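You operate a simulated robot arm through the tools that you are given. There is no shell and no other tool.

The job below is to be done with a simulated two-armed robot. You get a single attempt, and the scene is never put back.

JOB
Set pile height and yarn feed for the job card, then jog once.
Fine: loosen the bed clamp for the wheel and tighten it again; the feed table gives the feed. Where these are worked on the way, their far stop is far enough and under half their travel is too little: bed clamp.
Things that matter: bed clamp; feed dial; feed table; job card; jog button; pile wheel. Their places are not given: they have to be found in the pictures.

Only the result counts: the job must be done as asked and must still hold three seconds after the hand-in. Knocking over, shifting, dropping, spilling or breaking anything else fails it.

ROBOT AND FRAMES
Two 7-joint arms with fingered hands on one trunk that stands fixed in place. Base frame: the origin is at the foot of the trunk, x ahead of it, y to its left, z up. Readings come in mm, degrees, newtons and seconds.
The left shoulder is at [16, 173, 1301], the right one opposite. With the tool pointing down near the work surface each hand reaches from about 100 to 580 mm from the base axis, measured 20 degrees to its own side. Payload 3.5 kg a hand.
The tool frame of a hand sits at the grasp point between the pads (the TCP): z along the fingers, y along the line on which they close. The tips reach 25 mm beyond it. The gripper opens to 88 mm; its body begins 29 mm behind the TCP. The gripper is a hand of 3 fingers: y runs from the thumb to the fingers, the wrist lies at [-13, -97, -162] in the tool frame, and closing takes about 1.5 s.
Orientation is that of the tool frame in the base frame, as a unit quaternion [x, y, z, w]. With the fingers straight down and the wrist toward the robot, the tool's x, y and z point along [0, 1, 0], [1, 0, 0] and [0, 0, -1] of the base frame.

CONTROLS
- The arms move only by the tool play_rows. It takes "left_motion", "right_motion" or both (then of equal length, played together; a hand with none holds still); each is a list of rows, each a list of 7 numbers: the shift along the base's x, y, z in units of 200 mm (1.0 is 200 mm), then the turn, a rotation vector about the base's x, y, z in units of 180 degrees (1.0 is 180 degrees), then the opening in per cent of the stroke, from 0 (shut) to 100 (fully open). In form: [[dx, dy, dz, rx, ry, rz, grip], ...]. A call has 1 to 20 rows; each row is the pose to reach, as a shift and turn from the pose commanded when the call began. A call with a number of a shift or a turn outside -1 to 1 is refused whole. Each row takes 0.2 s and may step no farther than 50 mm and 8.6 degrees from the row before; otherwise, or with a gripper value out of range, the whole call is refused. A pose out of reach is approached as far as the arm can. The call stops where the force on the tool passes 40 N (or 10 N more than at its start, if that is more) or the arm is blocked; 0.2 s more then pass. The fingers move at their own pace (about 72 mm/s each) and stop on an object; they squeeze with about 23 N. The grip force told is the motor's: it shows also when the fingers shut on nothing. Time passes only in rows, and 0.2 s behind the last, so rows that repeat a pose let the fingers close. It gives the time, the measured TCP pose, the force on the tool (base axes), the opening and the grip force at its end, in the units of the frame above (readings bear some noise), with the torque about the TCP (base axes, N m) and any sound that the robot's microphone picked up.
- Cameras (640 x 400 px; columns grow to the right, rows downward): "scene" is now at [85.7, -39.3, 1568.5]; the picture's right is [-0.43, -0.90, 0.01], its down [-0.20, 0.09, -0.98] and it looks along [0.88, -0.42, -0.22] (base axes); focal length 214 px, centre (320, 200). "left" rides on the left gripper at [-58, -85, -100] in its tool frame; the picture's right is [-0.67, -0.35, 0.66], its down [0.69, -0.63, 0.37] and it looks along [0.29, 0.69, 0.66] (tool axes); focal length 261 px, centre (320, 200). "right" rides on the right gripper at [58, -85, -99] in its tool frame; the picture's right is [-0.67, 0.35, -0.66], its down [-0.69, -0.63, 0.37] and it looks along [-0.28, 0.69, 0.66] (tool axes); focal length 261 px, centre (320, 200).
- grab_frame(camera): a new picture of that camera. The clock stands still meanwhile.
- slide_trunk(by): moves the trunk up (or, below 0, down) by that many mm; the arms and the scene camera ride with it, the base frame stays. It gives what a move gives, with no picture.
- preshape(shape, hand): the hand has 3 fingers and takes this shape, open, in about a second: jaw (thumb against the fingers, like two jaws); tri (thumb and two fingers); tip (a fingertip pinch); poke (one finger out to press); point (the index stretched); flat (the hand flat); cup (the hand cupped); fist (a fist). The gripper value then closes the fingers along that shape, each until it touches; the sizes above hold for jaw. It gives what a move gives, with no picture.
- turn_head(pan, tilt): turns the head with the scene camera to pan (to the left, within 86 degrees either way) and tilt (down, from -29 to 69), counted from straight ahead of the robot (the tilt from the chest, where the trunk bows). It gives what a move gives.
- locate(camera, pixels): for up to 12 pixels [column, row] of the newest picture of that camera ("zoom" is the newest enlarged one), the place [x, y, z] in the base frame of the surface seen there, good to about 2 mm. The clock stands still meanwhile.
- enlarge(camera, box): a new picture of the part [left, top, right, bottom] of that camera's present view, enlarged. The clock stands still meanwhile.
- close_job(): hands the job in; it is judged then, once.

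Open the grippers and draw the arms clear of the work before you hand the job in, unless the task says otherwise.

The tools are called as name(argument=value, ...) on one line, values as JSON. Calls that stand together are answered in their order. play_rows: Moves the arms, as the interface text tells. Its arguments: {"type":"object","properties":{"left_motion":{"type":"array","items":{"type":"array","items":{"type":"number"}}},"right_motion":{"type":"array","items":{"type":"array","items":{"type":"number"}}}},"required":[]} The other tools are called the same way: slide_trunk (by) moves the trunk up or down; preshape (shape, hand) gives the hand a shape; turn_head (pan, tilt) turns the head that bears the scene camera; grab_frame (camera) takes a picture; locate (camera, pixels) gives the place of the surface under pixels of a picture; enlarge (camera, box) takes an enlarged picture of a part of a camera's view; close_job () hands the job in.

At the start:

```text
time_s: 0.0
left_tool_pos: [273.6, -51.8, 1557.7]
left_ee_rot: [0.707, 0.708, 0.001, 0.0]
left_contact_force: [0.3, 0.1, -0.5]
left_ft_torque: [-0.01, -0.01, -0.02]
left_opening: 87.7
left_grasp_force: 0.0
left_shape: jaw
right_tool_pos: [312.4, -402.5, 1580.3]
right_ee_rot: [0.707, 0.707, -0.001, -0.001]
right_contact_force: [0.2, 0.2, 0.4]
right_ft_torque: [-0.02, 0.02, 0.0]
right_opening: 87.8
right_grasp_force: 0.0
right_shape: jaw
trunk travel left (down, up): [-375.0, 80.0]
head pan, tilt (commanded): [-25.3, 11.7]
```

scene: 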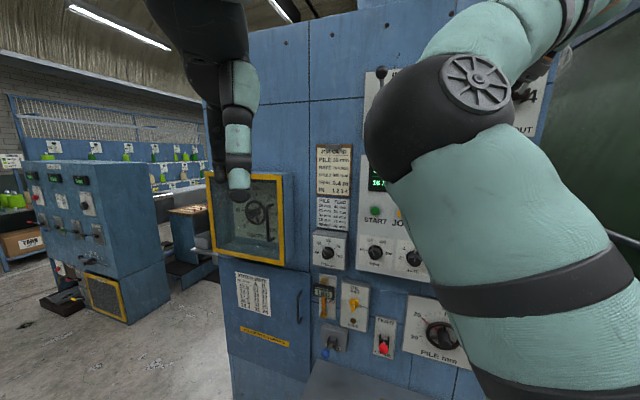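
right: 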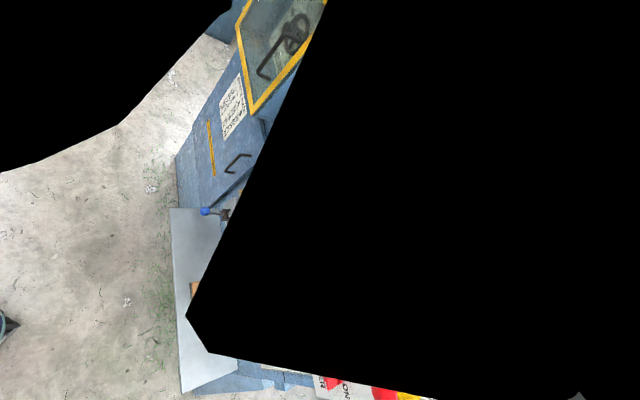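
left: 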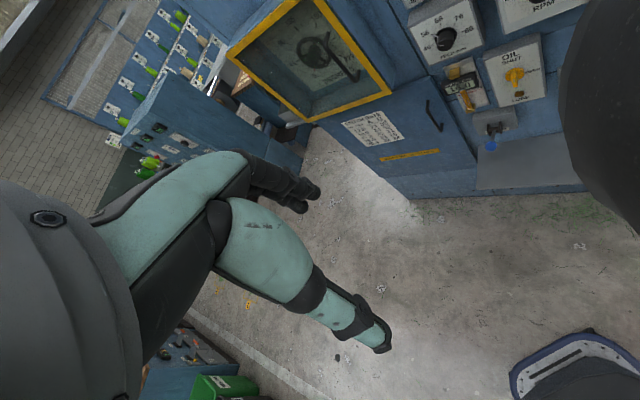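

The right arm covers much of the panel in the scene view (columns 370-640). I enlarge the part that is visible to read the job card and the table near (335,170)-(333,213).

enlarge(camera="scene", box=[300, 130, 400, 280])

enlarge(camera="scene", box=[300, 230, 500, 380])

```text
2.67 times, centred on (350, 205) of scene
```

zoom: 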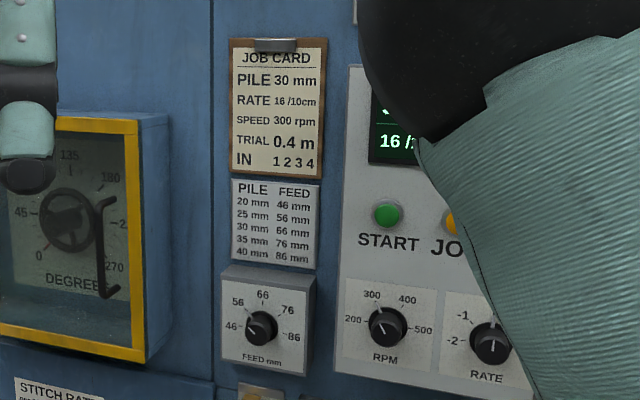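

```text
2.67 times, centred on (400, 305) of scene
```

zoom: 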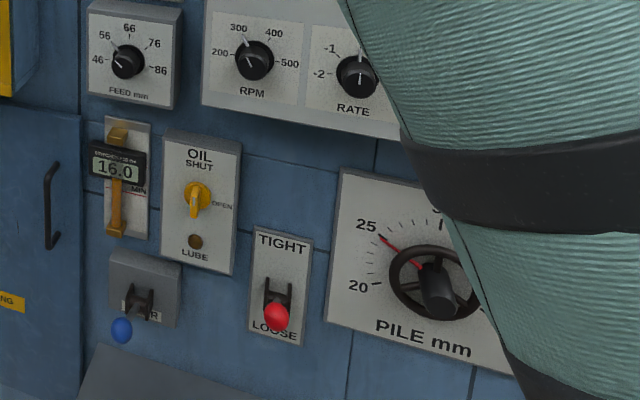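

The card says PILE 30 mm, RATE 16/10cm, SPEED 300 rpm; the table gives 30 mm → 66 mm feed. I locate the dial, clamp and wheel in the newest zoom.

locate(camera="zoom", pixels=[[127, 62], [100, 20], [165, 95], [275, 318], [277, 242], [276, 335], [436, 300], [395, 270], [384, 238], [350, 310], [390, 325], [230, 40]])

turn_head(pan=-40, tilt=20)

grab_frame(camera="scene")

```text
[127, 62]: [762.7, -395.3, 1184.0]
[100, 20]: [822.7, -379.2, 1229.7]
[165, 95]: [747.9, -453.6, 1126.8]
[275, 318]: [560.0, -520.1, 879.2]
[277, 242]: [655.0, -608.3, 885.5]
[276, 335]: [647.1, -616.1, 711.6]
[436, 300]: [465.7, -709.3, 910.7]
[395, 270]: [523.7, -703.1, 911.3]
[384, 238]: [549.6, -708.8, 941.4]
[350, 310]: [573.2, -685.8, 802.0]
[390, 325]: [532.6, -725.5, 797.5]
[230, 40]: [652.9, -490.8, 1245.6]
```

```text
time_s: 0.8
left_tool_pos: [274.6, -50.2, 1558.4]
left_ee_rot: [0.707, 0.707, 0.0, 0.0]
left_contact_force: [0.2, -0.7, 0.7]
left_ft_torque: [-0.02, 0.02, -0.01]
left_opening: 87.7
left_grasp_force: 0.0
left_shape: jaw
right_tool_pos: [312.7, -403.3, 1580.0]
right_ee_rot: [0.707, 0.707, -0.002, 0.0]
right_contact_force: [-0.9, 0.0, 0.2]
right_ft_torque: [-0.01, 0.03, -0.02]
right_opening: 87.5
right_grasp_force: 0.1
right_shape: jaw
trunk travel left (down, up): [-375.0, 80.0]
head pan, tilt (commanded): [-40.0, 20.0]
```

```text
taken
```

scene: 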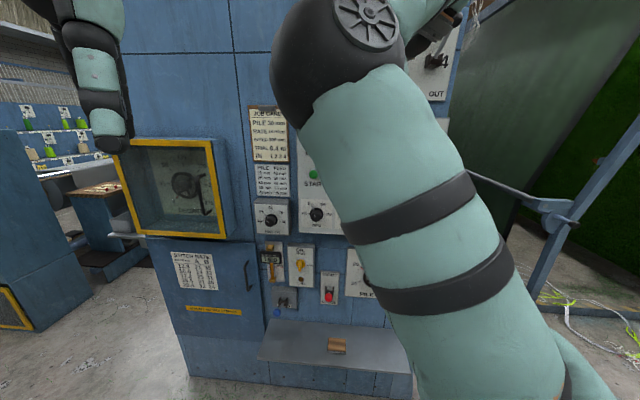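

The panel plane runs diagonally (its normal is about (-0.77, 0.64, 0)), and the right arm hides the jog side. I draw the right hand down and to the right to clear the view.

play_rows(right_motion=[[-0.08, -0.074, -0.165, 0, 0, 0, 100], [-0.16, -0.148, -0.33, 0, 0, 0, 100], [-0.24, -0.222, -0.495, 0, 0, 0, 100], [-0.32, -0.296, -0.66, 0, 0, 0, 100], [-0.4, -0.37, -0.825, 0, 0, 0, 100]], left_motion=[[-0.0, 0.2, 0, 0, 0, 0, 100], [0, 0.4, 0, 0, 0, 0, 100], [0, 0.6, 0, 0, 0, 0, 100], [0, 0.8, 0, 0, 0, 0, 100], [0, 1.0, 0, 0, 0, 0, 100]])

grab_frame(camera="scene")

```text
time_s: 2.0
left_tool_pos: [272.6, 152.5, 1559.0]
left_ee_rot: [0.707, 0.707, 0.0, 0.0]
left_contact_force: [-0.4, 0.0, 0.0]
left_ft_torque: [-0.01, 0.0, -0.02]
left_opening: 87.6
left_grasp_force: 0.1
left_shape: jaw
right_tool_pos: [233.2, -477.3, 1414.9]
right_ee_rot: [0.707, 0.707, -0.001, 0.0]
right_contact_force: [-0.3, -0.5, -0.5]
right_ft_torque: [0.0, 0.01, 0.0]
right_opening: 87.6
right_grasp_force: 0.0
right_shape: jaw
trunk travel left (down, up): [-375.0, 80.0]
head pan, tilt (commanded): [-40.0, 20.0]
```

```text
taken
```

scene: 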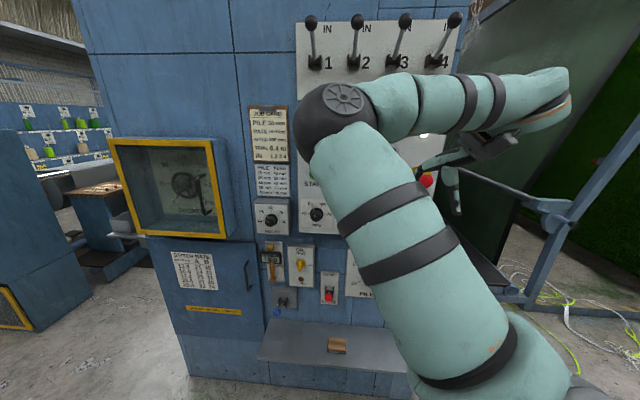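

The elbow now sits at (345,115) in the view and the hand is folded back to the right. I locate the elbow to check its clearance from the panel before going lower.

locate(camera="scene", pixels=[[335, 115], [400, 105], [490, 145], [390, 230], [320, 120], [427, 178], [436, 65], [300, 330]])

enlarge(camera="scene", box=[240, 90, 400, 190])

```text
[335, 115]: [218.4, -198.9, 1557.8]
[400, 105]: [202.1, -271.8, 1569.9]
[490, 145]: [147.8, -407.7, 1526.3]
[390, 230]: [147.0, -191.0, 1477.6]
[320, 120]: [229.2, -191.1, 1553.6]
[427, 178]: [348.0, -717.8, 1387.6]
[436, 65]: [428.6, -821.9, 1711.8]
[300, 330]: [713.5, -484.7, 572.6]
```

```text
4.00 times, centred on (320, 140) of scene
```

zoom: 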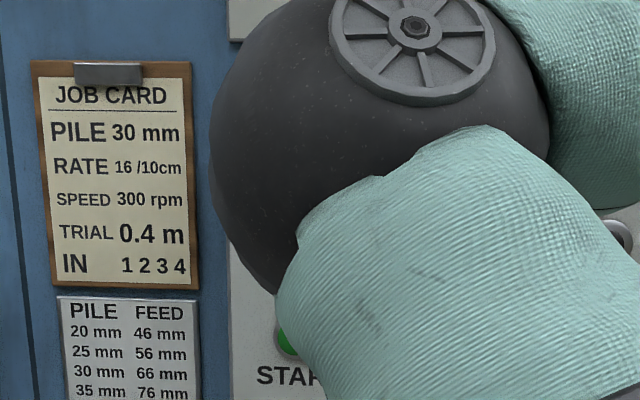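

The elbow at (218,-199,1558) is well clear of the panel (which is ~600 mm further). I lower the right hand and pitch it forward so the fingers face the panel.

play_rows(right_motion=[[0.05, 0, -0.09, 0, -0.045, 0, 100], [0.1, 0, -0.18, 0, -0.09, 0, 100], [0.15, 0, -0.27, 0, -0.135, 0, 100], [0.2, 0, -0.36, 0, -0.18, 0, 100], [0.25, 0, -0.45, 0, -0.225, 0, 100], [0.3, 0, -0.54, 0, -0.27, 0, 100], [0.35, 0, -0.63, 0, -0.315, 0, 100], [0.4, 0, -0.72, 0, -0.36, 0, 100], [0.45, 0, -0.81, 0, -0.405, 0, 100], [0.5, 0, -0.9, 0, -0.45, 0, 100], [0.55, 0, -1.0, 0, -0.495, 0, 100], [0.55, 0, -1.0, 0, -0.5, 0, 100]])

grab_frame(camera="scene")

grab_frame(camera="right")

```text
time_s: 4.6
left_tool_pos: [275.2, 150.3, 1560.2]
left_ee_rot: [0.707, 0.707, -0.001, 0.0]
left_contact_force: [-0.3, 0.3, 0.0]
left_ft_torque: [-0.04, 0.02, 0.01]
left_opening: 87.7
left_grasp_force: 0.1
left_shape: jaw
right_tool_pos: [345.7, -476.2, 1215.0]
right_ee_rot: [0.5, 0.5, 0.498, 0.501]
right_contact_force: [0.5, -0.3, 0.0]
right_ft_torque: [-0.01, 0.03, 0.02]
right_opening: 87.7
right_grasp_force: 0.1
right_shape: jaw
trunk travel left (down, up): [-375.0, 80.0]
head pan, tilt (commanded): [-40.0, 20.0]
```

```text
taken
```

scene: 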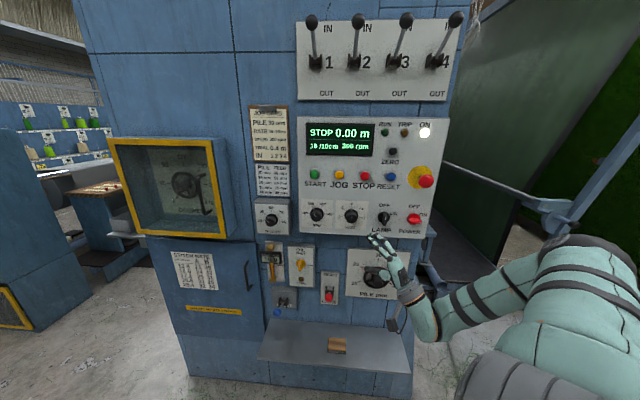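

```text
taken
```

right: 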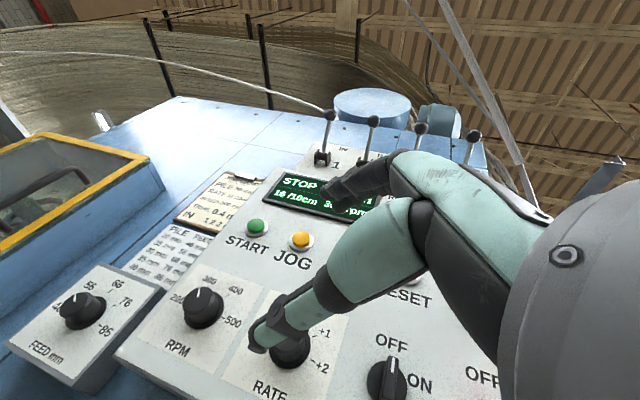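

Now the panel is in full view: JOG is the yellow button near (340,174), feed dial near (272,217), clamp lever near (329,295), wheel near (375,277). I enlarge the important parts.

enlarge(camera="scene", box=[250, 110, 450, 235])

enlarge(camera="scene", box=[300, 235, 420, 310])

enlarge(camera="scene", box=[240, 190, 320, 240])

```text
3.20 times, centred on (350, 172) of scene
```

zoom: 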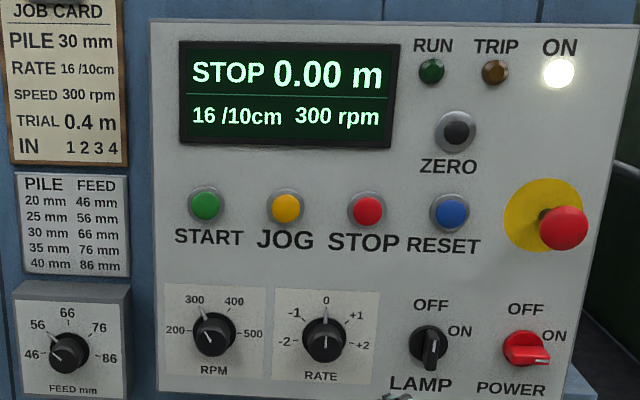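

```text
5.33 times, centred on (360, 272) of scene
```

zoom: 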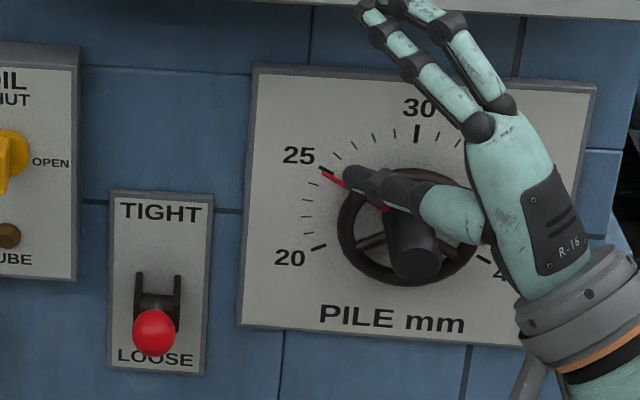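

```text
8.00 times, centred on (280, 215) of scene
```

zoom: 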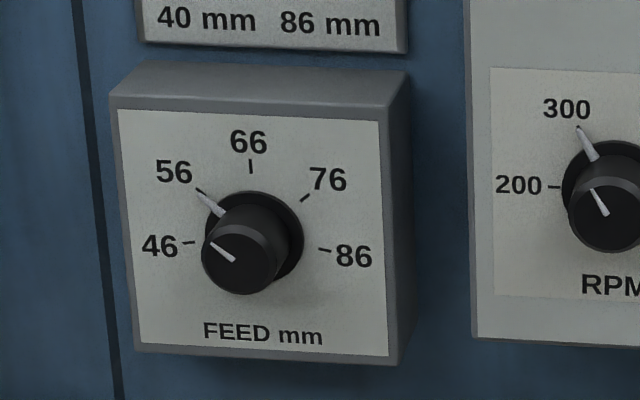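

Feed dial points at 56 (needs 66, straight up), the wheel's red pointer is just below 25 (needs 30, straight up). I measure points on the dial, and then on the clamp, wheel and JOG.

locate(camera="zoom", pixels=[[240, 255], [215, 255], [275, 265], [240, 280], [252, 160], [188, 242], [325, 250], [203, 192], [304, 198], [250, 195], [300, 235], [260, 300]])

enlarge(camera="scene", box=[300, 235, 420, 310])

locate(camera="zoom", pixels=[[153, 332], [153, 300], [140, 275], [178, 280], [120, 240], [200, 240], [415, 265], [395, 240], [435, 275], [345, 230], [417, 135], [325, 245]])

enlarge(camera="scene", box=[300, 150, 420, 225])

```text
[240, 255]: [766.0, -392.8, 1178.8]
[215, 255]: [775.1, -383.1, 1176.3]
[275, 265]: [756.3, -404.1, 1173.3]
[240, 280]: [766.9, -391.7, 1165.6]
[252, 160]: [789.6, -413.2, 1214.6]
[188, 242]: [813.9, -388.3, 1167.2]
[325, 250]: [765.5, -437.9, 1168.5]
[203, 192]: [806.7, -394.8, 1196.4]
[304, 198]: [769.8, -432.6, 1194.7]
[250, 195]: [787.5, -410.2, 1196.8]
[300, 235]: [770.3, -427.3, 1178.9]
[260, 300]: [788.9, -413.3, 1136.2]
```

```text
5.33 times, centred on (360, 272) of scene
```

zoom: 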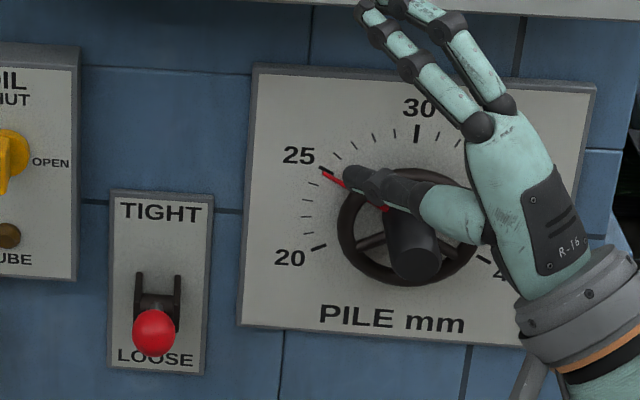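

```text
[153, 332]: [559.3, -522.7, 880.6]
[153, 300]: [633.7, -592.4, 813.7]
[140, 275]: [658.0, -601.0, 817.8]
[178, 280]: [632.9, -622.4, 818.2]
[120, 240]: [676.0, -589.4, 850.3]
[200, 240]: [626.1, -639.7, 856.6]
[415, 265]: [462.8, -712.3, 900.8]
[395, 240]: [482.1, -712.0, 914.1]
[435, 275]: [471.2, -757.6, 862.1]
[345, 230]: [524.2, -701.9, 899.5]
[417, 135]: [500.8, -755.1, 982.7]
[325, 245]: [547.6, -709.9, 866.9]
```

```text
5.33 times, centred on (360, 188) of scene
```

zoom: 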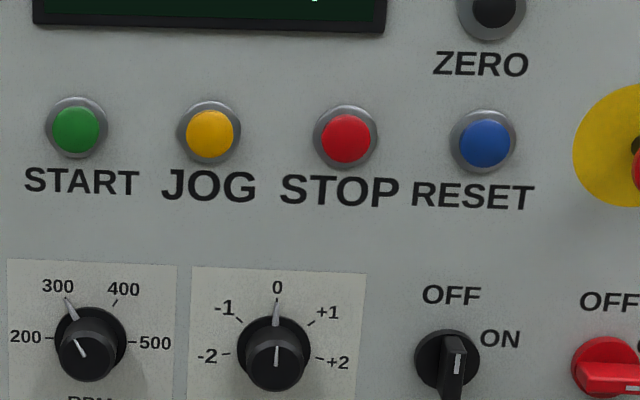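

The plate points show the panel at 45° (into-panel direction (0.707,-0.707,0)); the clamp ball sits near (559,-523,881), the hub at (463,-712,901), dial front at (766,-393,1179). Before lowering the trunk, I check the shelf edge, the blue AIR knob and the JOG button positions.

locate(camera="zoom", pixels=[[209, 134], [180, 130], [239, 134], [250, 60], [76, 130], [346, 138]])

locate(camera="scene", pixels=[[277, 312], [277, 300], [300, 265], [262, 358], [410, 370], [336, 345], [390, 312], [480, 300], [271, 258]])

turn_head(pan=-60, tilt=45)

grab_frame(camera="scene")

```text
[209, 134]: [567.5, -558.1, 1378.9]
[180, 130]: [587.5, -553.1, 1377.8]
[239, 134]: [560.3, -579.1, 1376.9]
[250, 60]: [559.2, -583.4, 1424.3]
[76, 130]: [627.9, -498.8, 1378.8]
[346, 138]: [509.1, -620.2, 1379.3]
```

```text
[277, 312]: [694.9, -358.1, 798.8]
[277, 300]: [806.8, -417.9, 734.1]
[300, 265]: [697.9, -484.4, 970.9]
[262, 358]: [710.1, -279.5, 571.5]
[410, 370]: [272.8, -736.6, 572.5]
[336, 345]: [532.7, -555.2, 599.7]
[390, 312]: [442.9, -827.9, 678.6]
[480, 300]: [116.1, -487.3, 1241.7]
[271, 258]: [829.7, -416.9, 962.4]
```

```text
time_s: 5.5
left_tool_pos: [273.0, 149.0, 1559.8]
left_ee_rot: [0.707, 0.707, 0.0, 0.001]
left_contact_force: [0.1, 0.2, 1.1]
left_ft_torque: [0.01, -0.04, 0.0]
left_opening: 87.4
left_grasp_force: 0.1
left_shape: jaw
right_tool_pos: [343.7, -478.2, 1214.8]
right_ee_rot: [0.5, 0.5, 0.5, 0.5]
right_contact_force: [0.6, 0.6, -0.2]
right_ft_torque: [-0.01, 0.03, 0.02]
right_opening: 87.7
right_grasp_force: 0.0
right_shape: jaw
trunk travel left (down, up): [-375.0, 80.0]
head pan, tilt (commanded): [-60.0, 45.0]
```

```text
taken
```

scene: 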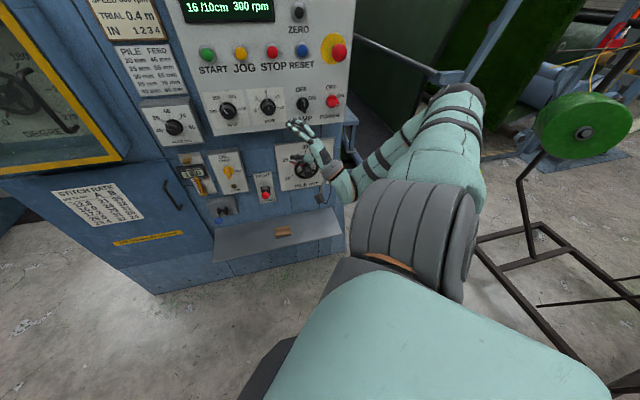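

The shelf top is at z≈572 starting 700 mm out, and a green reel stand stands to the right. I measure the stand and the elbow to check clearance before lowering.

locate(camera="scene", pixels=[[545, 130], [580, 130], [525, 180], [540, 225], [480, 245], [540, 340], [465, 120], [485, 150], [410, 250], [350, 40], [322, 185]])

```text
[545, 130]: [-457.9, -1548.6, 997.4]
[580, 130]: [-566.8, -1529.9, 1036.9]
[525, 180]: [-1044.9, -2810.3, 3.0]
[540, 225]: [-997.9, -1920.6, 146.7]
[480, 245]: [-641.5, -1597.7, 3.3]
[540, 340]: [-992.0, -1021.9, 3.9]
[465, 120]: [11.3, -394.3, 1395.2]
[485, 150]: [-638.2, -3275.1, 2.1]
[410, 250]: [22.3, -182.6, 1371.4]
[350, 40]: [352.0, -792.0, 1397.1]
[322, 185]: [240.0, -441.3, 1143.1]
```

Everything around is far away, so lowering the trunk is safe. I lower it 300 mm to bring the shoulder near the clamp and wheel height.

slide_trunk(by=-300)

turn_head(pan=-45, tilt=25)

play_rows(right_motion=[[0.05, 0, 0, 0, 0, -0.042, 100], [0.1, 0, 0, 0, 0, -0.084, 100], [0.15, 0, 0, 0, 0, -0.126, 100], [0.2, 0, 0, 0, 0, -0.168, 100], [0.25, 0, 0, 0, 0, -0.21, 100], [0.25, 0, 0, 0, 0, -0.25, 100]])

grab_frame(camera="scene")

grab_frame(camera="right")

```text
time_s: 8.5
left_tool_pos: [350.9, 149.2, 1208.2]
left_ee_rot: [0.705, 0.705, -0.05, -0.05]
left_contact_force: [-0.7, -0.5, 0.8]
left_ft_torque: [0.01, 0.02, 0.0]
left_opening: 87.5
left_grasp_force: 0.1
left_shape: jaw
right_tool_pos: [370.6, -477.6, 859.7]
right_ee_rot: [0.535, 0.534, 0.462, 0.463]
right_contact_force: [0.2, 0.5, 0.4]
right_ft_torque: [0.0, -0.01, -0.01]
right_opening: 87.5
right_grasp_force: 0.0
right_shape: jaw
trunk travel left (down, up): [-75.0, 380.0]
head pan, tilt (commanded): [-60.0, 45.0]
```

```text
time_s: 9.3
left_tool_pos: [352.8, 147.7, 1206.6]
left_ee_rot: [0.705, 0.705, -0.05, -0.05]
left_contact_force: [-1.0, -0.3, -0.6]
left_ft_torque: [0.02, -0.04, -0.01]
left_opening: 87.6
left_grasp_force: 0.0
left_shape: jaw
right_tool_pos: [370.0, -478.3, 857.5]
right_ee_rot: [0.535, 0.534, 0.463, 0.463]
right_contact_force: [0.1, 0.3, -0.3]
right_ft_torque: [0.02, 0.02, 0.04]
right_opening: 87.5
right_grasp_force: 0.1
right_shape: jaw
trunk travel left (down, up): [-75.0, 380.0]
head pan, tilt (commanded): [-45.0, 25.0]
```

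```text
time_s: 10.7
left_tool_pos: [352.6, 150.6, 1207.0]
left_ee_rot: [0.705, 0.705, -0.051, -0.05]
left_contact_force: [-0.1, 0.1, -0.2]
left_ft_torque: [0.01, 0.01, 0.01]
left_opening: 87.5
left_grasp_force: 0.0
left_shape: jaw
right_tool_pos: [362.7, -456.3, 818.9]
right_ee_rot: [0.698, 0.291, 0.249, 0.605]
right_contact_force: [-0.3, -0.1, 0.3]
right_ft_torque: [-0.01, 0.02, 0.0]
right_opening: 87.5
right_grasp_force: 0.1
right_shape: jaw
right hand out of reach, approached as far as the arm can: row 5, 6
trunk travel left (down, up): [-75.0, 380.0]
head pan, tilt (commanded): [-45.0, 25.0]
```

```text
taken
```

scene: 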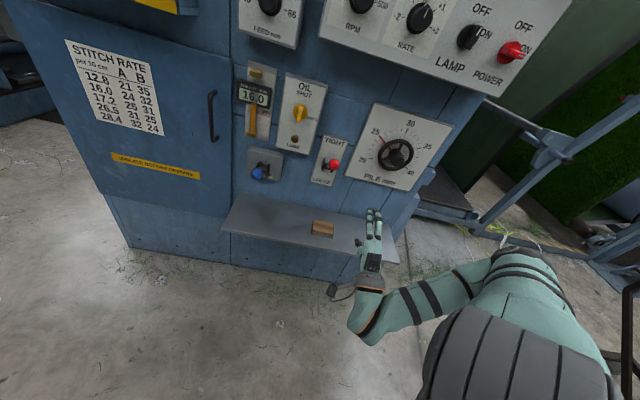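

```text
taken
```

right: 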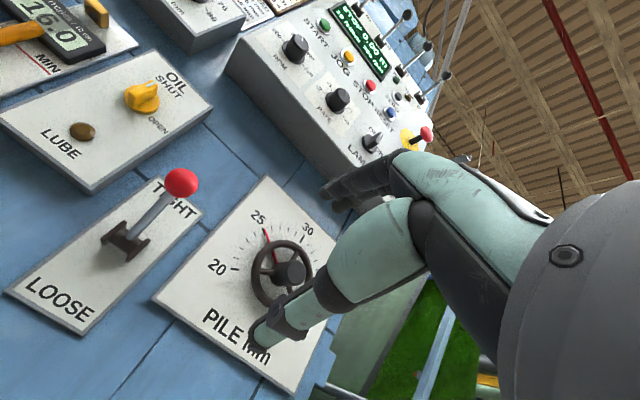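

The trunk bows forward as it lowers; the right hand is now at (363,-456,819), nearly facing the panel with an 8° droop, and the right camera shows the red ball standing out of the TIGHT side at (182,183). I move the hand toward the panel in front of the clamp and level it.

play_rows(right_motion=[[0.1, 0.02, 0.03, -0.008, -0.008, 0, 100], [0.2, 0.04, 0.06, -0.016, -0.016, 0, 100], [0.3, 0.06, 0.09, -0.024, -0.024, 0, 100], [0.4, 0.08, 0.115, -0.0326, -0.0326, 0, 100]])

grab_frame(camera="scene")

grab_frame(camera="right")

```text
time_s: 11.7
left_tool_pos: [352.0, 148.8, 1206.7]
left_ee_rot: [0.705, 0.705, -0.05, -0.051]
left_contact_force: [0.7, -0.4, -0.1]
left_ft_torque: [0.01, 0.0, 0.05]
left_opening: 87.9
left_grasp_force: 0.0
left_shape: jaw
right_tool_pos: [353.5, -452.8, 818.7]
right_ee_rot: [0.653, 0.274, 0.27, 0.653]
right_contact_force: [-0.1, -0.3, 0.0]
right_ft_torque: [-0.03, -0.01, 0.04]
right_opening: 87.9
right_grasp_force: 0.0
right_shape: jaw
right hand out of reach, approached as far as the arm can: row 1, 2, 3, 4
trunk travel left (down, up): [-75.0, 380.0]
head pan, tilt (commanded): [-45.0, 25.0]
```

```text
taken
```

scene: 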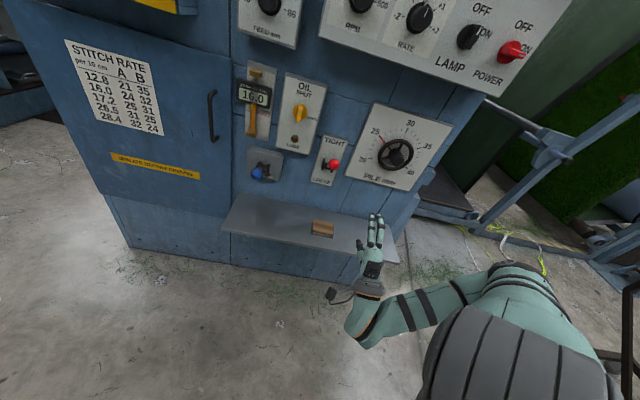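

```text
taken
```

right: 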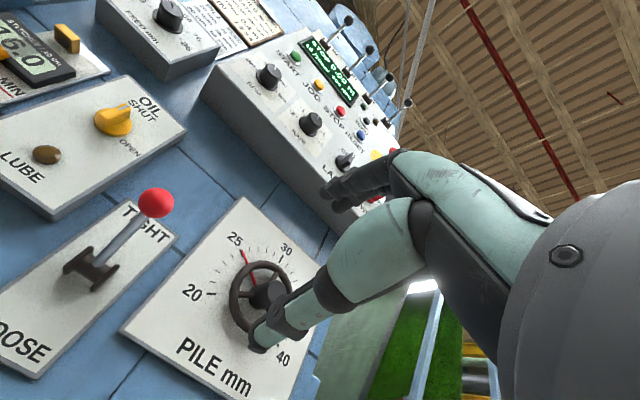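

The orientation is level now but the wrist limit blocks the position. I turn the yaw back by 20° in place to see where the arm can get, keeping the same commanded position.

play_rows(right_motion=[[0, 0, 0, 0, 0, 0.03, 100], [0, 0, 0, 0, 0, 0.06, 100], [0, 0, 0, 0, 0, 0.09, 100], [0, 0, 0, 0, 0, 0.12, 100], [0, 0, 0, 0, 0, 0.12, 100]])

grab_frame(camera="scene")

```text
time_s: 12.9
left_tool_pos: [352.1, 148.3, 1207.5]
left_ee_rot: [0.706, 0.705, -0.05, -0.051]
left_contact_force: [-0.6, -0.9, -0.5]
left_ft_torque: [0.0, -0.02, -0.01]
left_opening: 87.7
left_grasp_force: 0.0
left_shape: jaw
right_tool_pos: [353.2, -451.7, 815.9]
right_ee_rot: [0.592, 0.388, 0.388, 0.591]
right_contact_force: [0.1, 0.4, 0.4]
right_ft_torque: [0.02, -0.02, -0.02]
right_opening: 88.0
right_grasp_force: 0.1
right_shape: jaw
trunk travel left (down, up): [-75.0, 380.0]
head pan, tilt (commanded): [-45.0, 25.0]
```

```text
taken
```

scene: 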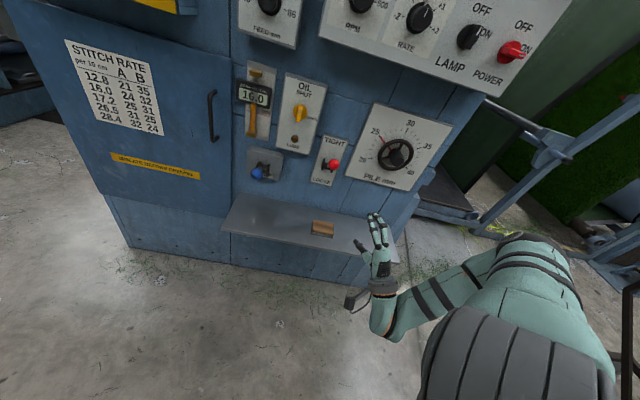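

The base for commands is the pose actually reached. With less yaw I now move the hand forward toward the panel.

play_rows(right_motion=[[0.15, 0, 0.06, 0, 0, 0, 100], [0.3, 0, 0.12, 0, 0, 0, 100], [0.45, 0, 0.18, 0, 0, 0, 100], [0.6, 0, 0.24, 0, 0, 0, 100]])

grab_frame(camera="scene")

```text
time_s: 13.9
left_tool_pos: [351.3, 149.8, 1205.9]
left_ee_rot: [0.706, 0.705, -0.051, -0.05]
left_contact_force: [0.3, -0.3, -0.3]
left_ft_torque: [0.0, 0.0, -0.01]
left_opening: 87.5
left_grasp_force: 0.0
left_shape: jaw
right_tool_pos: [403.1, -451.0, 863.0]
right_ee_rot: [0.591, 0.388, 0.388, 0.591]
right_contact_force: [0.6, 0.2, -0.1]
right_ft_torque: [-0.01, 0.0, -0.01]
right_opening: 87.5
right_grasp_force: 0.1
right_shape: jaw
right hand out of reach, approached as far as the arm can: row 2, 3, 4
trunk travel left (down, up): [-75.0, 380.0]
head pan, tilt (commanded): [-45.0, 25.0]
```

```text
taken
```

scene: 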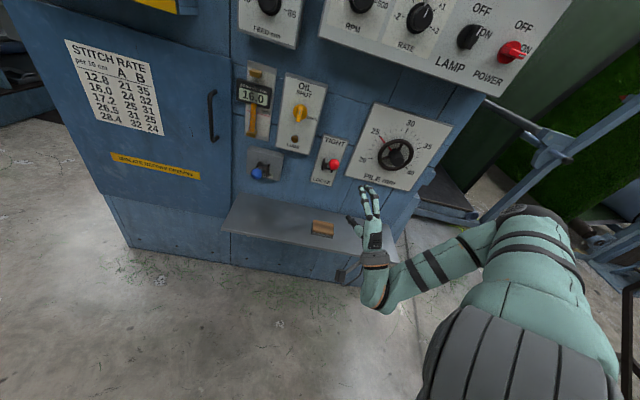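

The arm stops again around (403,-451,863). I locate points on the elbow and forearm to understand the arm's configuration.

locate(camera="scene", pixels=[[525, 225], [560, 270], [470, 265], [420, 275], [385, 285], [375, 257], [372, 225], [365, 190], [355, 230], [430, 370], [520, 330]])

```text
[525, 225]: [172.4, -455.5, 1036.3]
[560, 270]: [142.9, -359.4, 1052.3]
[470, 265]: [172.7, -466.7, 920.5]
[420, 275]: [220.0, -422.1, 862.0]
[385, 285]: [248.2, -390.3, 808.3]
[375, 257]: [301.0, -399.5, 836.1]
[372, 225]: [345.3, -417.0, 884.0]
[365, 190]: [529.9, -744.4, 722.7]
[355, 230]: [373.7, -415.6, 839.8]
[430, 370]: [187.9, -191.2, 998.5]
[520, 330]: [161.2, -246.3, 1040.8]
```

The elbow is out at the right (≈(150,-460,1000)), so with the wrist under the hand the wrist is bent hard up. I roll the hand by -90° about its pointing axis (wrist to the right) which should suit this elbow position.

play_rows(right_motion=[[0, 0, 0, -0.0417, 0.0181, 0, 100], [0, 0, 0, -0.0834, 0.0362, 0, 100], [0, 0, 0, -0.1251, 0.0543, 0, 100], [0, 0, 0, -0.1668, 0.0724, 0, 100], [0, 0, 0, -0.2085, 0.0905, 0, 100], [0, 0, 0, -0.2502, 0.1086, 0, 100], [0, 0, 0, -0.2919, 0.1267, 0, 100], [0, 0, 0, -0.3336, 0.1448, 0, 100], [0, 0, 0, -0.3753, 0.1629, 0, 100], [0, 0, 0, -0.417, 0.181, 0, 100], [0, 0, 0, -0.4585, 0.199, 0, 100]])

grab_frame(camera="scene")

```text
time_s: 16.3
left_tool_pos: [353.9, 149.6, 1206.8]
left_ee_rot: [0.705, 0.705, -0.051, -0.05]
left_contact_force: [-0.3, -0.1, 0.4]
left_ft_torque: [-0.03, -0.02, -0.02]
left_opening: 87.5
left_grasp_force: 0.1
left_shape: jaw
right_tool_pos: [464.2, -488.0, 904.0]
right_ee_rot: [0.146, 0.694, -0.143, 0.69]
right_contact_force: [-0.2, 0.6, -0.2]
right_ft_torque: [0.05, 0.0, 0.01]
right_opening: 87.5
right_grasp_force: 0.2
right_shape: jaw
right hand out of reach, approached as far as the arm can: row 3, 4, 5, 6, 7, 8, 9, 10, 11
trunk travel left (down, up): [-75.0, 380.0]
head pan, tilt (commanded): [-45.0, 25.0]
```

```text
taken
```

scene: 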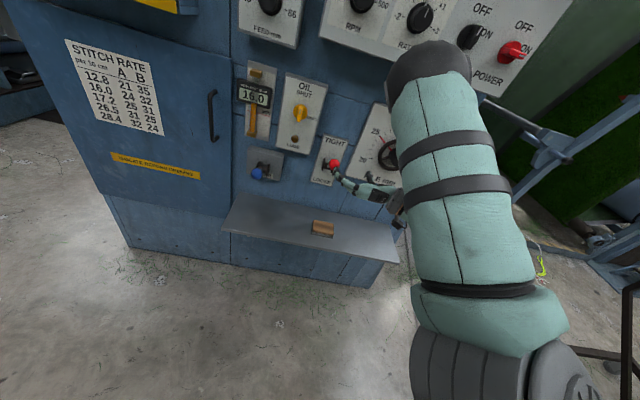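

The arm swung to an elbow-up configuration; orientation is reached with the hand at (464,-488,904) near the ball. I check the elbow's distance from the panel and look closer at the hand.

locate(camera="scene", pixels=[[430, 65], [420, 50], [450, 160], [400, 200], [378, 192], [335, 172], [333, 163], [460, 260]])

enlarge(camera="scene", box=[280, 110, 440, 210])

grab_frame(camera="right")

grab_frame(camera="left")

```text
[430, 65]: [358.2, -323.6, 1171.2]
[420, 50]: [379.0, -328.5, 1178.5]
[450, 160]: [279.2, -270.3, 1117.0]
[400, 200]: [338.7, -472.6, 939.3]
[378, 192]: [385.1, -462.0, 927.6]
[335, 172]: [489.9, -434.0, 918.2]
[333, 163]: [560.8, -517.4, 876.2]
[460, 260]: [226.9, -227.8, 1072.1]
```

```text
4.00 times, centred on (360, 160) of scene
```

zoom: 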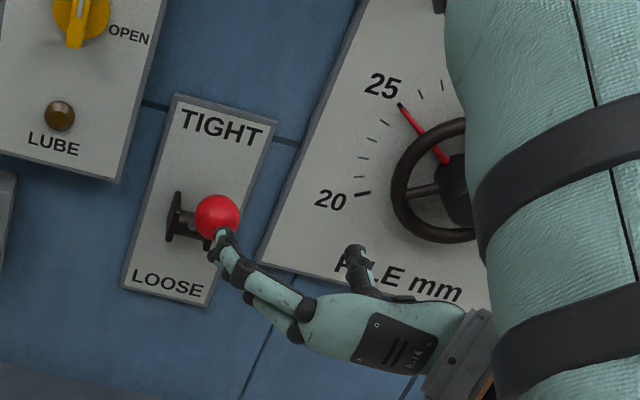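

```text
taken
```

right: 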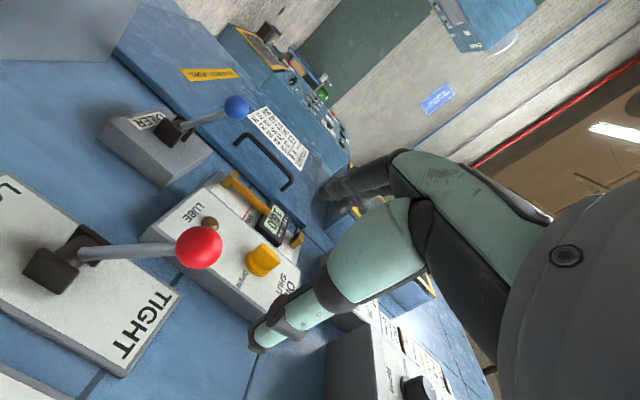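

```text
taken
```

left: 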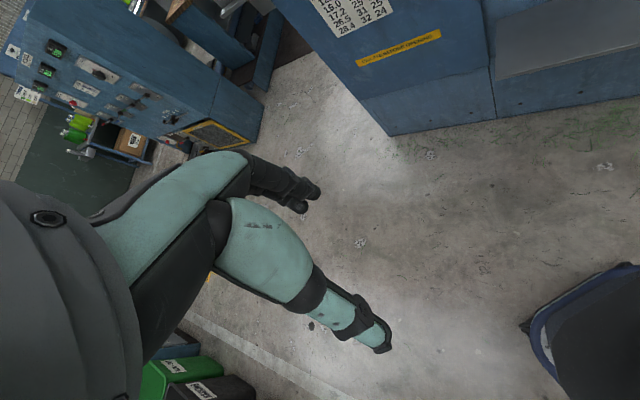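

The elbow is well clear (≈500 mm out along the panel normal). The right camera sees the ball at (198,248) and lever pivot near (75,255); I measure the lever from here.

locate(camera="right", pixels=[[198, 248], [178, 248], [219, 246], [198, 228], [198, 268], [140, 251], [110, 254], [90, 250], [60, 268], [40, 210], [150, 305], [20, 310]])

```text
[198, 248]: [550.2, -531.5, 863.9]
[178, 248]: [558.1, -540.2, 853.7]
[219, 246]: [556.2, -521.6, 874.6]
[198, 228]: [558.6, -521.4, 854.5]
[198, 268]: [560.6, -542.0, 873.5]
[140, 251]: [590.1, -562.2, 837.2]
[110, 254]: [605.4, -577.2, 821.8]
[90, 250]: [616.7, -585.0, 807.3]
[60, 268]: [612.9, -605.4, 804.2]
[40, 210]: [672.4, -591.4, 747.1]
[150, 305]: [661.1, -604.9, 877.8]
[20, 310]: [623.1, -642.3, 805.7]
```

The ball centre is about (569,-530,867) with ~18 mm radius, lever sloping up 36° to the TIGHT side, pivot near z≈807. I yaw the hand square to the panel and line it up in front of the ball.

play_rows(right_motion=[[0.054, 0.025, -0.046, 0, 0, -0.03, 100], [0.108, 0.05, -0.092, 0, 0, -0.06, 100], [0.162, 0.075, -0.138, 0, 0, -0.09, 100], [0.217, 0.1, -0.185, 0, 0, -0.119, 100]])

grab_frame(camera="scene")

grab_frame(camera="right")

```text
time_s: 17.3
left_tool_pos: [353.4, 149.6, 1206.1]
left_ee_rot: [0.705, 0.705, -0.052, -0.051]
left_contact_force: [-0.7, -0.8, -0.1]
left_ft_torque: [-0.05, 0.02, 0.01]
left_opening: 87.5
left_grasp_force: 0.0
left_shape: jaw
right_tool_pos: [507.6, -467.6, 866.1]
right_ee_rot: [0.271, 0.653, -0.27, 0.653]
right_contact_force: [-0.1, -0.4, 0.7]
right_ft_torque: [0.01, 0.01, -0.04]
right_opening: 87.8
right_grasp_force: 0.1
right_shape: jaw
trunk travel left (down, up): [-75.0, 380.0]
head pan, tilt (commanded): [-45.0, 25.0]
```

```text
taken
```

scene: 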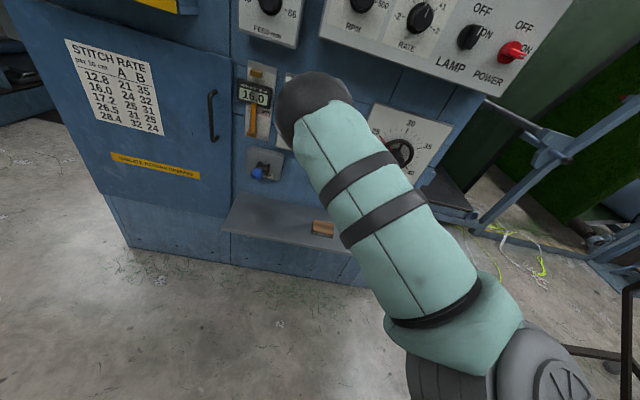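

```text
taken
```

right: 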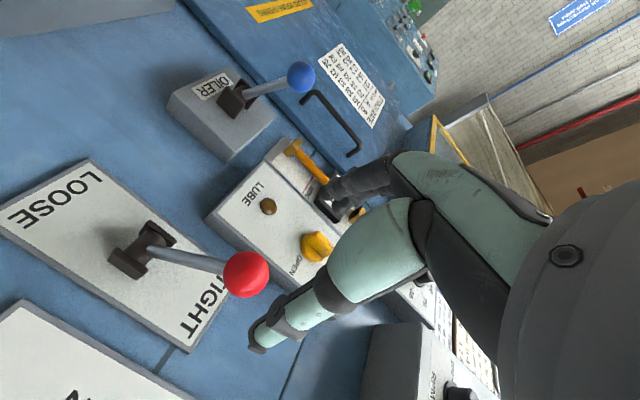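

The hand is exactly square to the panel at (508,-468,866), with the ball ahead. I advance 80 mm straight in so the open jaw straddles the ball.

play_rows(right_motion=[[0.071, -0.071, 0, 0, 0, 0, 100], [0.142, -0.142, 0, 0, 0, 0, 100], [0.213, -0.213, 0, 0, 0, 0, 100], [0.284, -0.284, 0, 0, 0, 0, 100]])

grab_frame(camera="right")

grab_frame(camera="scene")

```text
time_s: 18.3
left_tool_pos: [352.7, 147.6, 1209.1]
left_ee_rot: [0.705, 0.705, -0.051, -0.051]
left_contact_force: [0.8, -0.1, -1.0]
left_ft_torque: [0.03, -0.03, -0.01]
left_opening: 87.5
left_grasp_force: 0.0
left_shape: jaw
right_tool_pos: [565.5, -524.7, 867.7]
right_ee_rot: [0.27, 0.654, -0.268, 0.654]
right_contact_force: [-0.4, 0.4, 0.2]
right_ft_torque: [-0.01, -0.01, -0.04]
right_opening: 87.8
right_grasp_force: 0.1
right_shape: jaw
trunk travel left (down, up): [-75.0, 380.0]
head pan, tilt (commanded): [-45.0, 25.0]
```

```text
taken
```

right: 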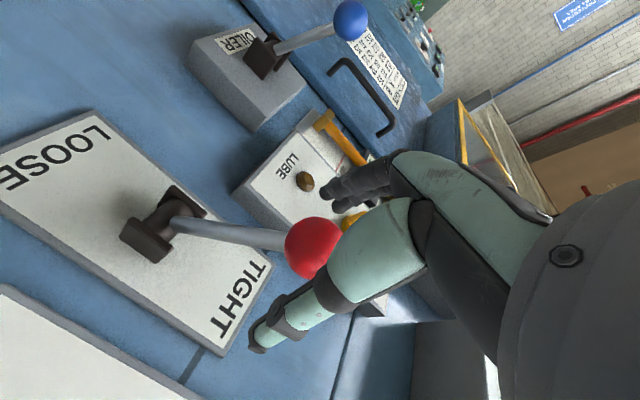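

```text
taken
```

scene: 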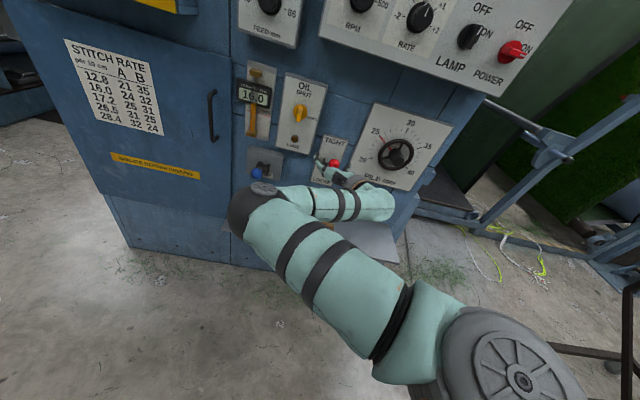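

The jaw is around the ball with no contact force. The elbow has swung left in the view to (260,200), so I check its distance from the OILER knob and enlarge the hand region.

locate(camera="scene", pixels=[[245, 215], [265, 190], [300, 190], [375, 200], [256, 172], [290, 260]])

enlarge(camera="scene", box=[280, 120, 420, 210])

```text
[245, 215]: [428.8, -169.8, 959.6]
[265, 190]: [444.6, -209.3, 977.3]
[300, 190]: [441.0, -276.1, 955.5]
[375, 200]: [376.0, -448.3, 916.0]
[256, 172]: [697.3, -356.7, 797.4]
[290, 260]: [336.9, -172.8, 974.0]
```

```text
4.44 times, centred on (350, 165) of scene
```

zoom: 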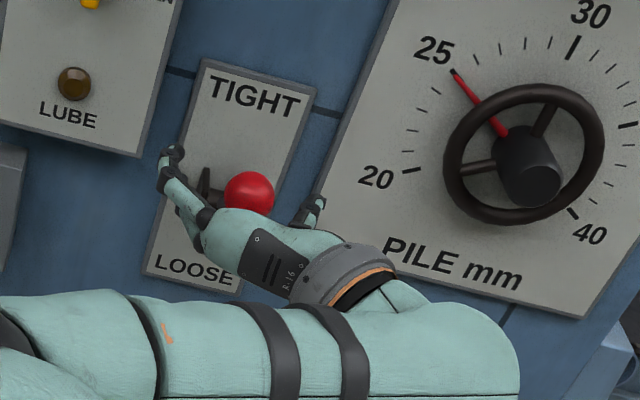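

Fingers (left) and thumb (right) straddle the red ball. I close the jaw on it.

play_rows(right_motion=[[0, 0, 0, 0, 0, 0, 0], [0, 0, 0, 0, 0, 0, 0], [0, 0, 0, 0, 0, 0, 0], [0, 0, 0, 0, 0, 0, 0], [0, 0, 0, 0, 0, 0, 0], [0, 0, 0, 0, 0, 0, 0]])

enlarge(camera="scene", box=[280, 120, 420, 210])

grab_frame(camera="right")

```text
time_s: 19.7
left_tool_pos: [352.8, 147.9, 1207.1]
left_ee_rot: [0.705, 0.706, -0.051, -0.05]
left_contact_force: [0.1, -0.7, 0.4]
left_ft_torque: [0.02, -0.02, 0.02]
left_opening: 87.7
left_grasp_force: 0.0
left_shape: jaw
right_tool_pos: [565.3, -526.8, 867.4]
right_ee_rot: [0.27, 0.655, -0.269, 0.653]
right_contact_force: [0.7, -4.9, -2.2]
right_ft_torque: [0.02, 0.03, -0.03]
right_opening: 18.8
right_grasp_force: 23.3
right_shape: jaw
trunk travel left (down, up): [-75.0, 380.0]
head pan, tilt (commanded): [-45.0, 25.0]
```

```text
4.44 times, centred on (350, 165) of scene
```

zoom: 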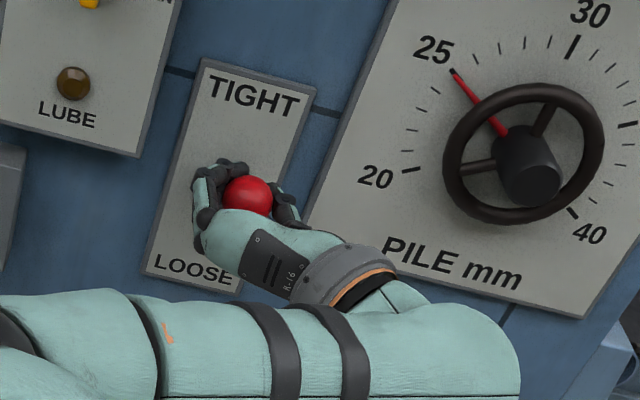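

```text
taken
```

right: 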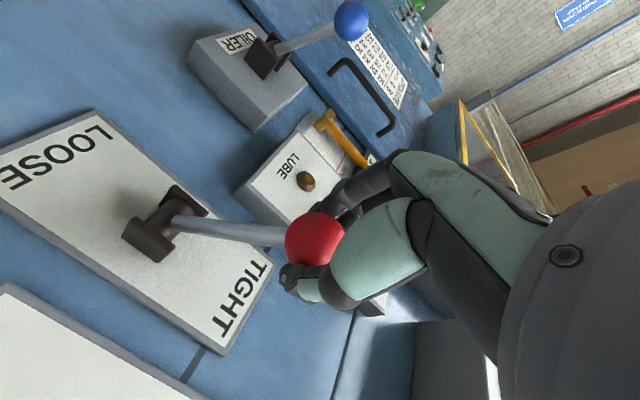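

The ball is gripped (18.8 mm opening at the pads, 23 N). I swing the lever down along its arc to the horizontal first.

play_rows(right_motion=[[-0.016, 0.016, -0.034, 0, 0, 0, 0], [-0.0297, 0.0297, -0.0685, 0, 0, 0, 0], [-0.0413, 0.0413, -0.105, 0, 0, 0, 0], [-0.0513, 0.0513, -0.142, 0, 0, 0, 0], [-0.0588, 0.0588, -0.181, 0, 0, 0, 0], [-0.0643, 0.0643, -0.22, 0, 0, 0, 0], [-0.0678, 0.0678, -0.26, 0, 0, 0, 0], [-0.0689, 0.0689, -0.3, 0, 0, 0, 0]])

enlarge(camera="scene", box=[280, 120, 420, 210])

grab_frame(camera="right")

```text
time_s: 21.5
left_tool_pos: [352.8, 146.7, 1207.6]
left_ee_rot: [0.704, 0.706, -0.051, -0.052]
left_contact_force: [-0.5, -0.3, 0.6]
left_ft_torque: [0.01, 0.01, -0.02]
left_opening: 87.7
left_grasp_force: 0.0
left_shape: jaw
right_tool_pos: [549.3, -511.1, 808.7]
right_ee_rot: [0.271, 0.654, -0.269, 0.653]
right_contact_force: [6.2, -10.2, 2.7]
right_ft_torque: [-0.04, -0.12, -0.05]
right_opening: 16.9
right_grasp_force: 23.3
right_shape: jaw
trunk travel left (down, up): [-75.0, 380.0]
head pan, tilt (commanded): [-45.0, 25.0]
```

```text
4.44 times, centred on (350, 165) of scene
```

zoom: 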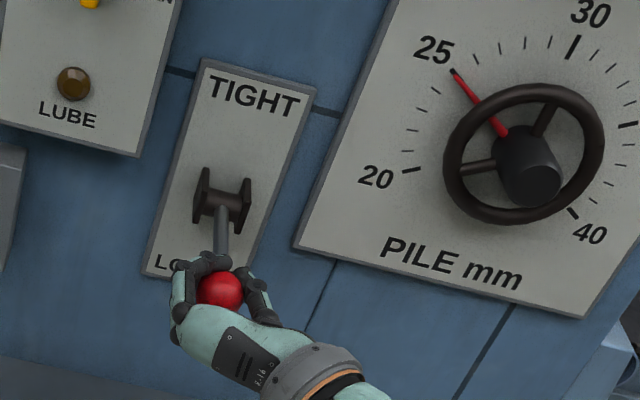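

```text
taken
```

right: 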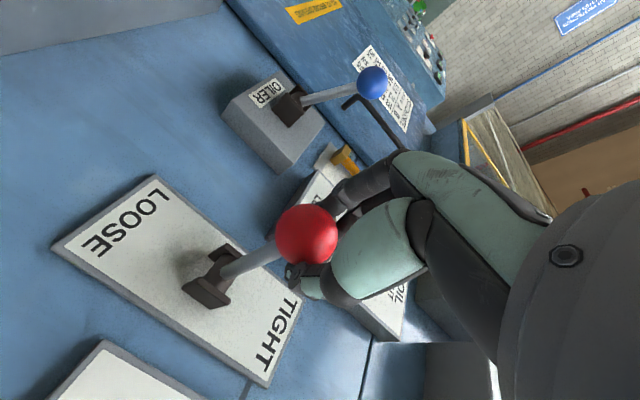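

The lever is near the middle now, with a mild 12 N pull toward the panel. I continue the arc down toward LOOSE, biased slightly inward.

play_rows(right_motion=[[0.006, -0.006, -0.04, 0, 0, 0, 0], [0.0106, -0.0106, -0.08, 0, 0, 0, 0], [0.019, -0.019, -0.119, 0, 0, 0, 0], [0.0283, -0.0283, -0.1575, 0, 0, 0, 0], [0.038, -0.038, -0.195, 0, 0, 0, 0], [0.0495, -0.0495, -0.2315, 0, 0, 0, 0], [0.063, -0.063, -0.266, 0, 0, 0, 0], [0.0778, -0.0778, -0.3, 0, 0, 0, 0]])

enlarge(camera="scene", box=[280, 120, 420, 210])

grab_frame(camera="right")

```text
time_s: 23.3
left_tool_pos: [350.5, 151.0, 1207.9]
left_ee_rot: [0.705, 0.705, -0.051, -0.05]
left_contact_force: [-0.3, 0.3, -0.5]
left_ft_torque: [-0.02, 0.02, -0.03]
left_opening: 87.6
left_grasp_force: 0.2
left_shape: jaw
right_tool_pos: [565.2, -525.1, 751.1]
right_ee_rot: [0.27, 0.652, -0.27, 0.655]
right_contact_force: [1.6, 2.6, 12.9]
right_ft_torque: [-0.08, -0.2, -0.07]
right_opening: 14.4
right_grasp_force: 22.9
right_shape: jaw
trunk travel left (down, up): [-75.0, 380.0]
head pan, tilt (commanded): [-45.0, 25.0]
```

```text
4.44 times, centred on (350, 165) of scene
```

zoom: 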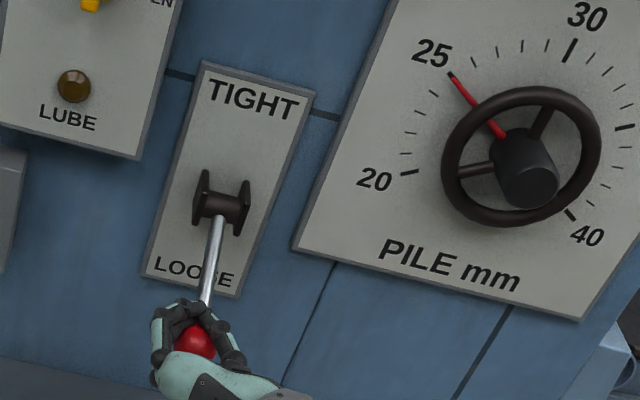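

```text
taken
```

right: 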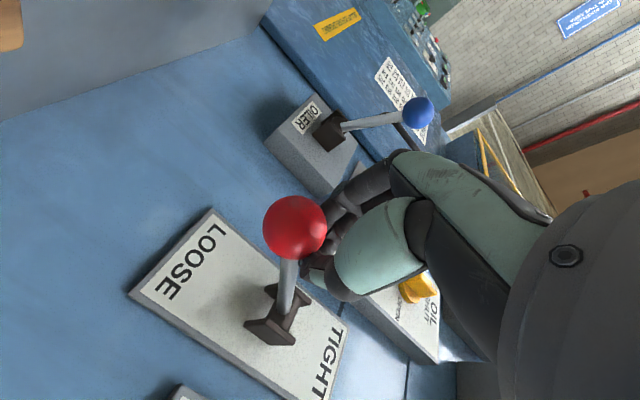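

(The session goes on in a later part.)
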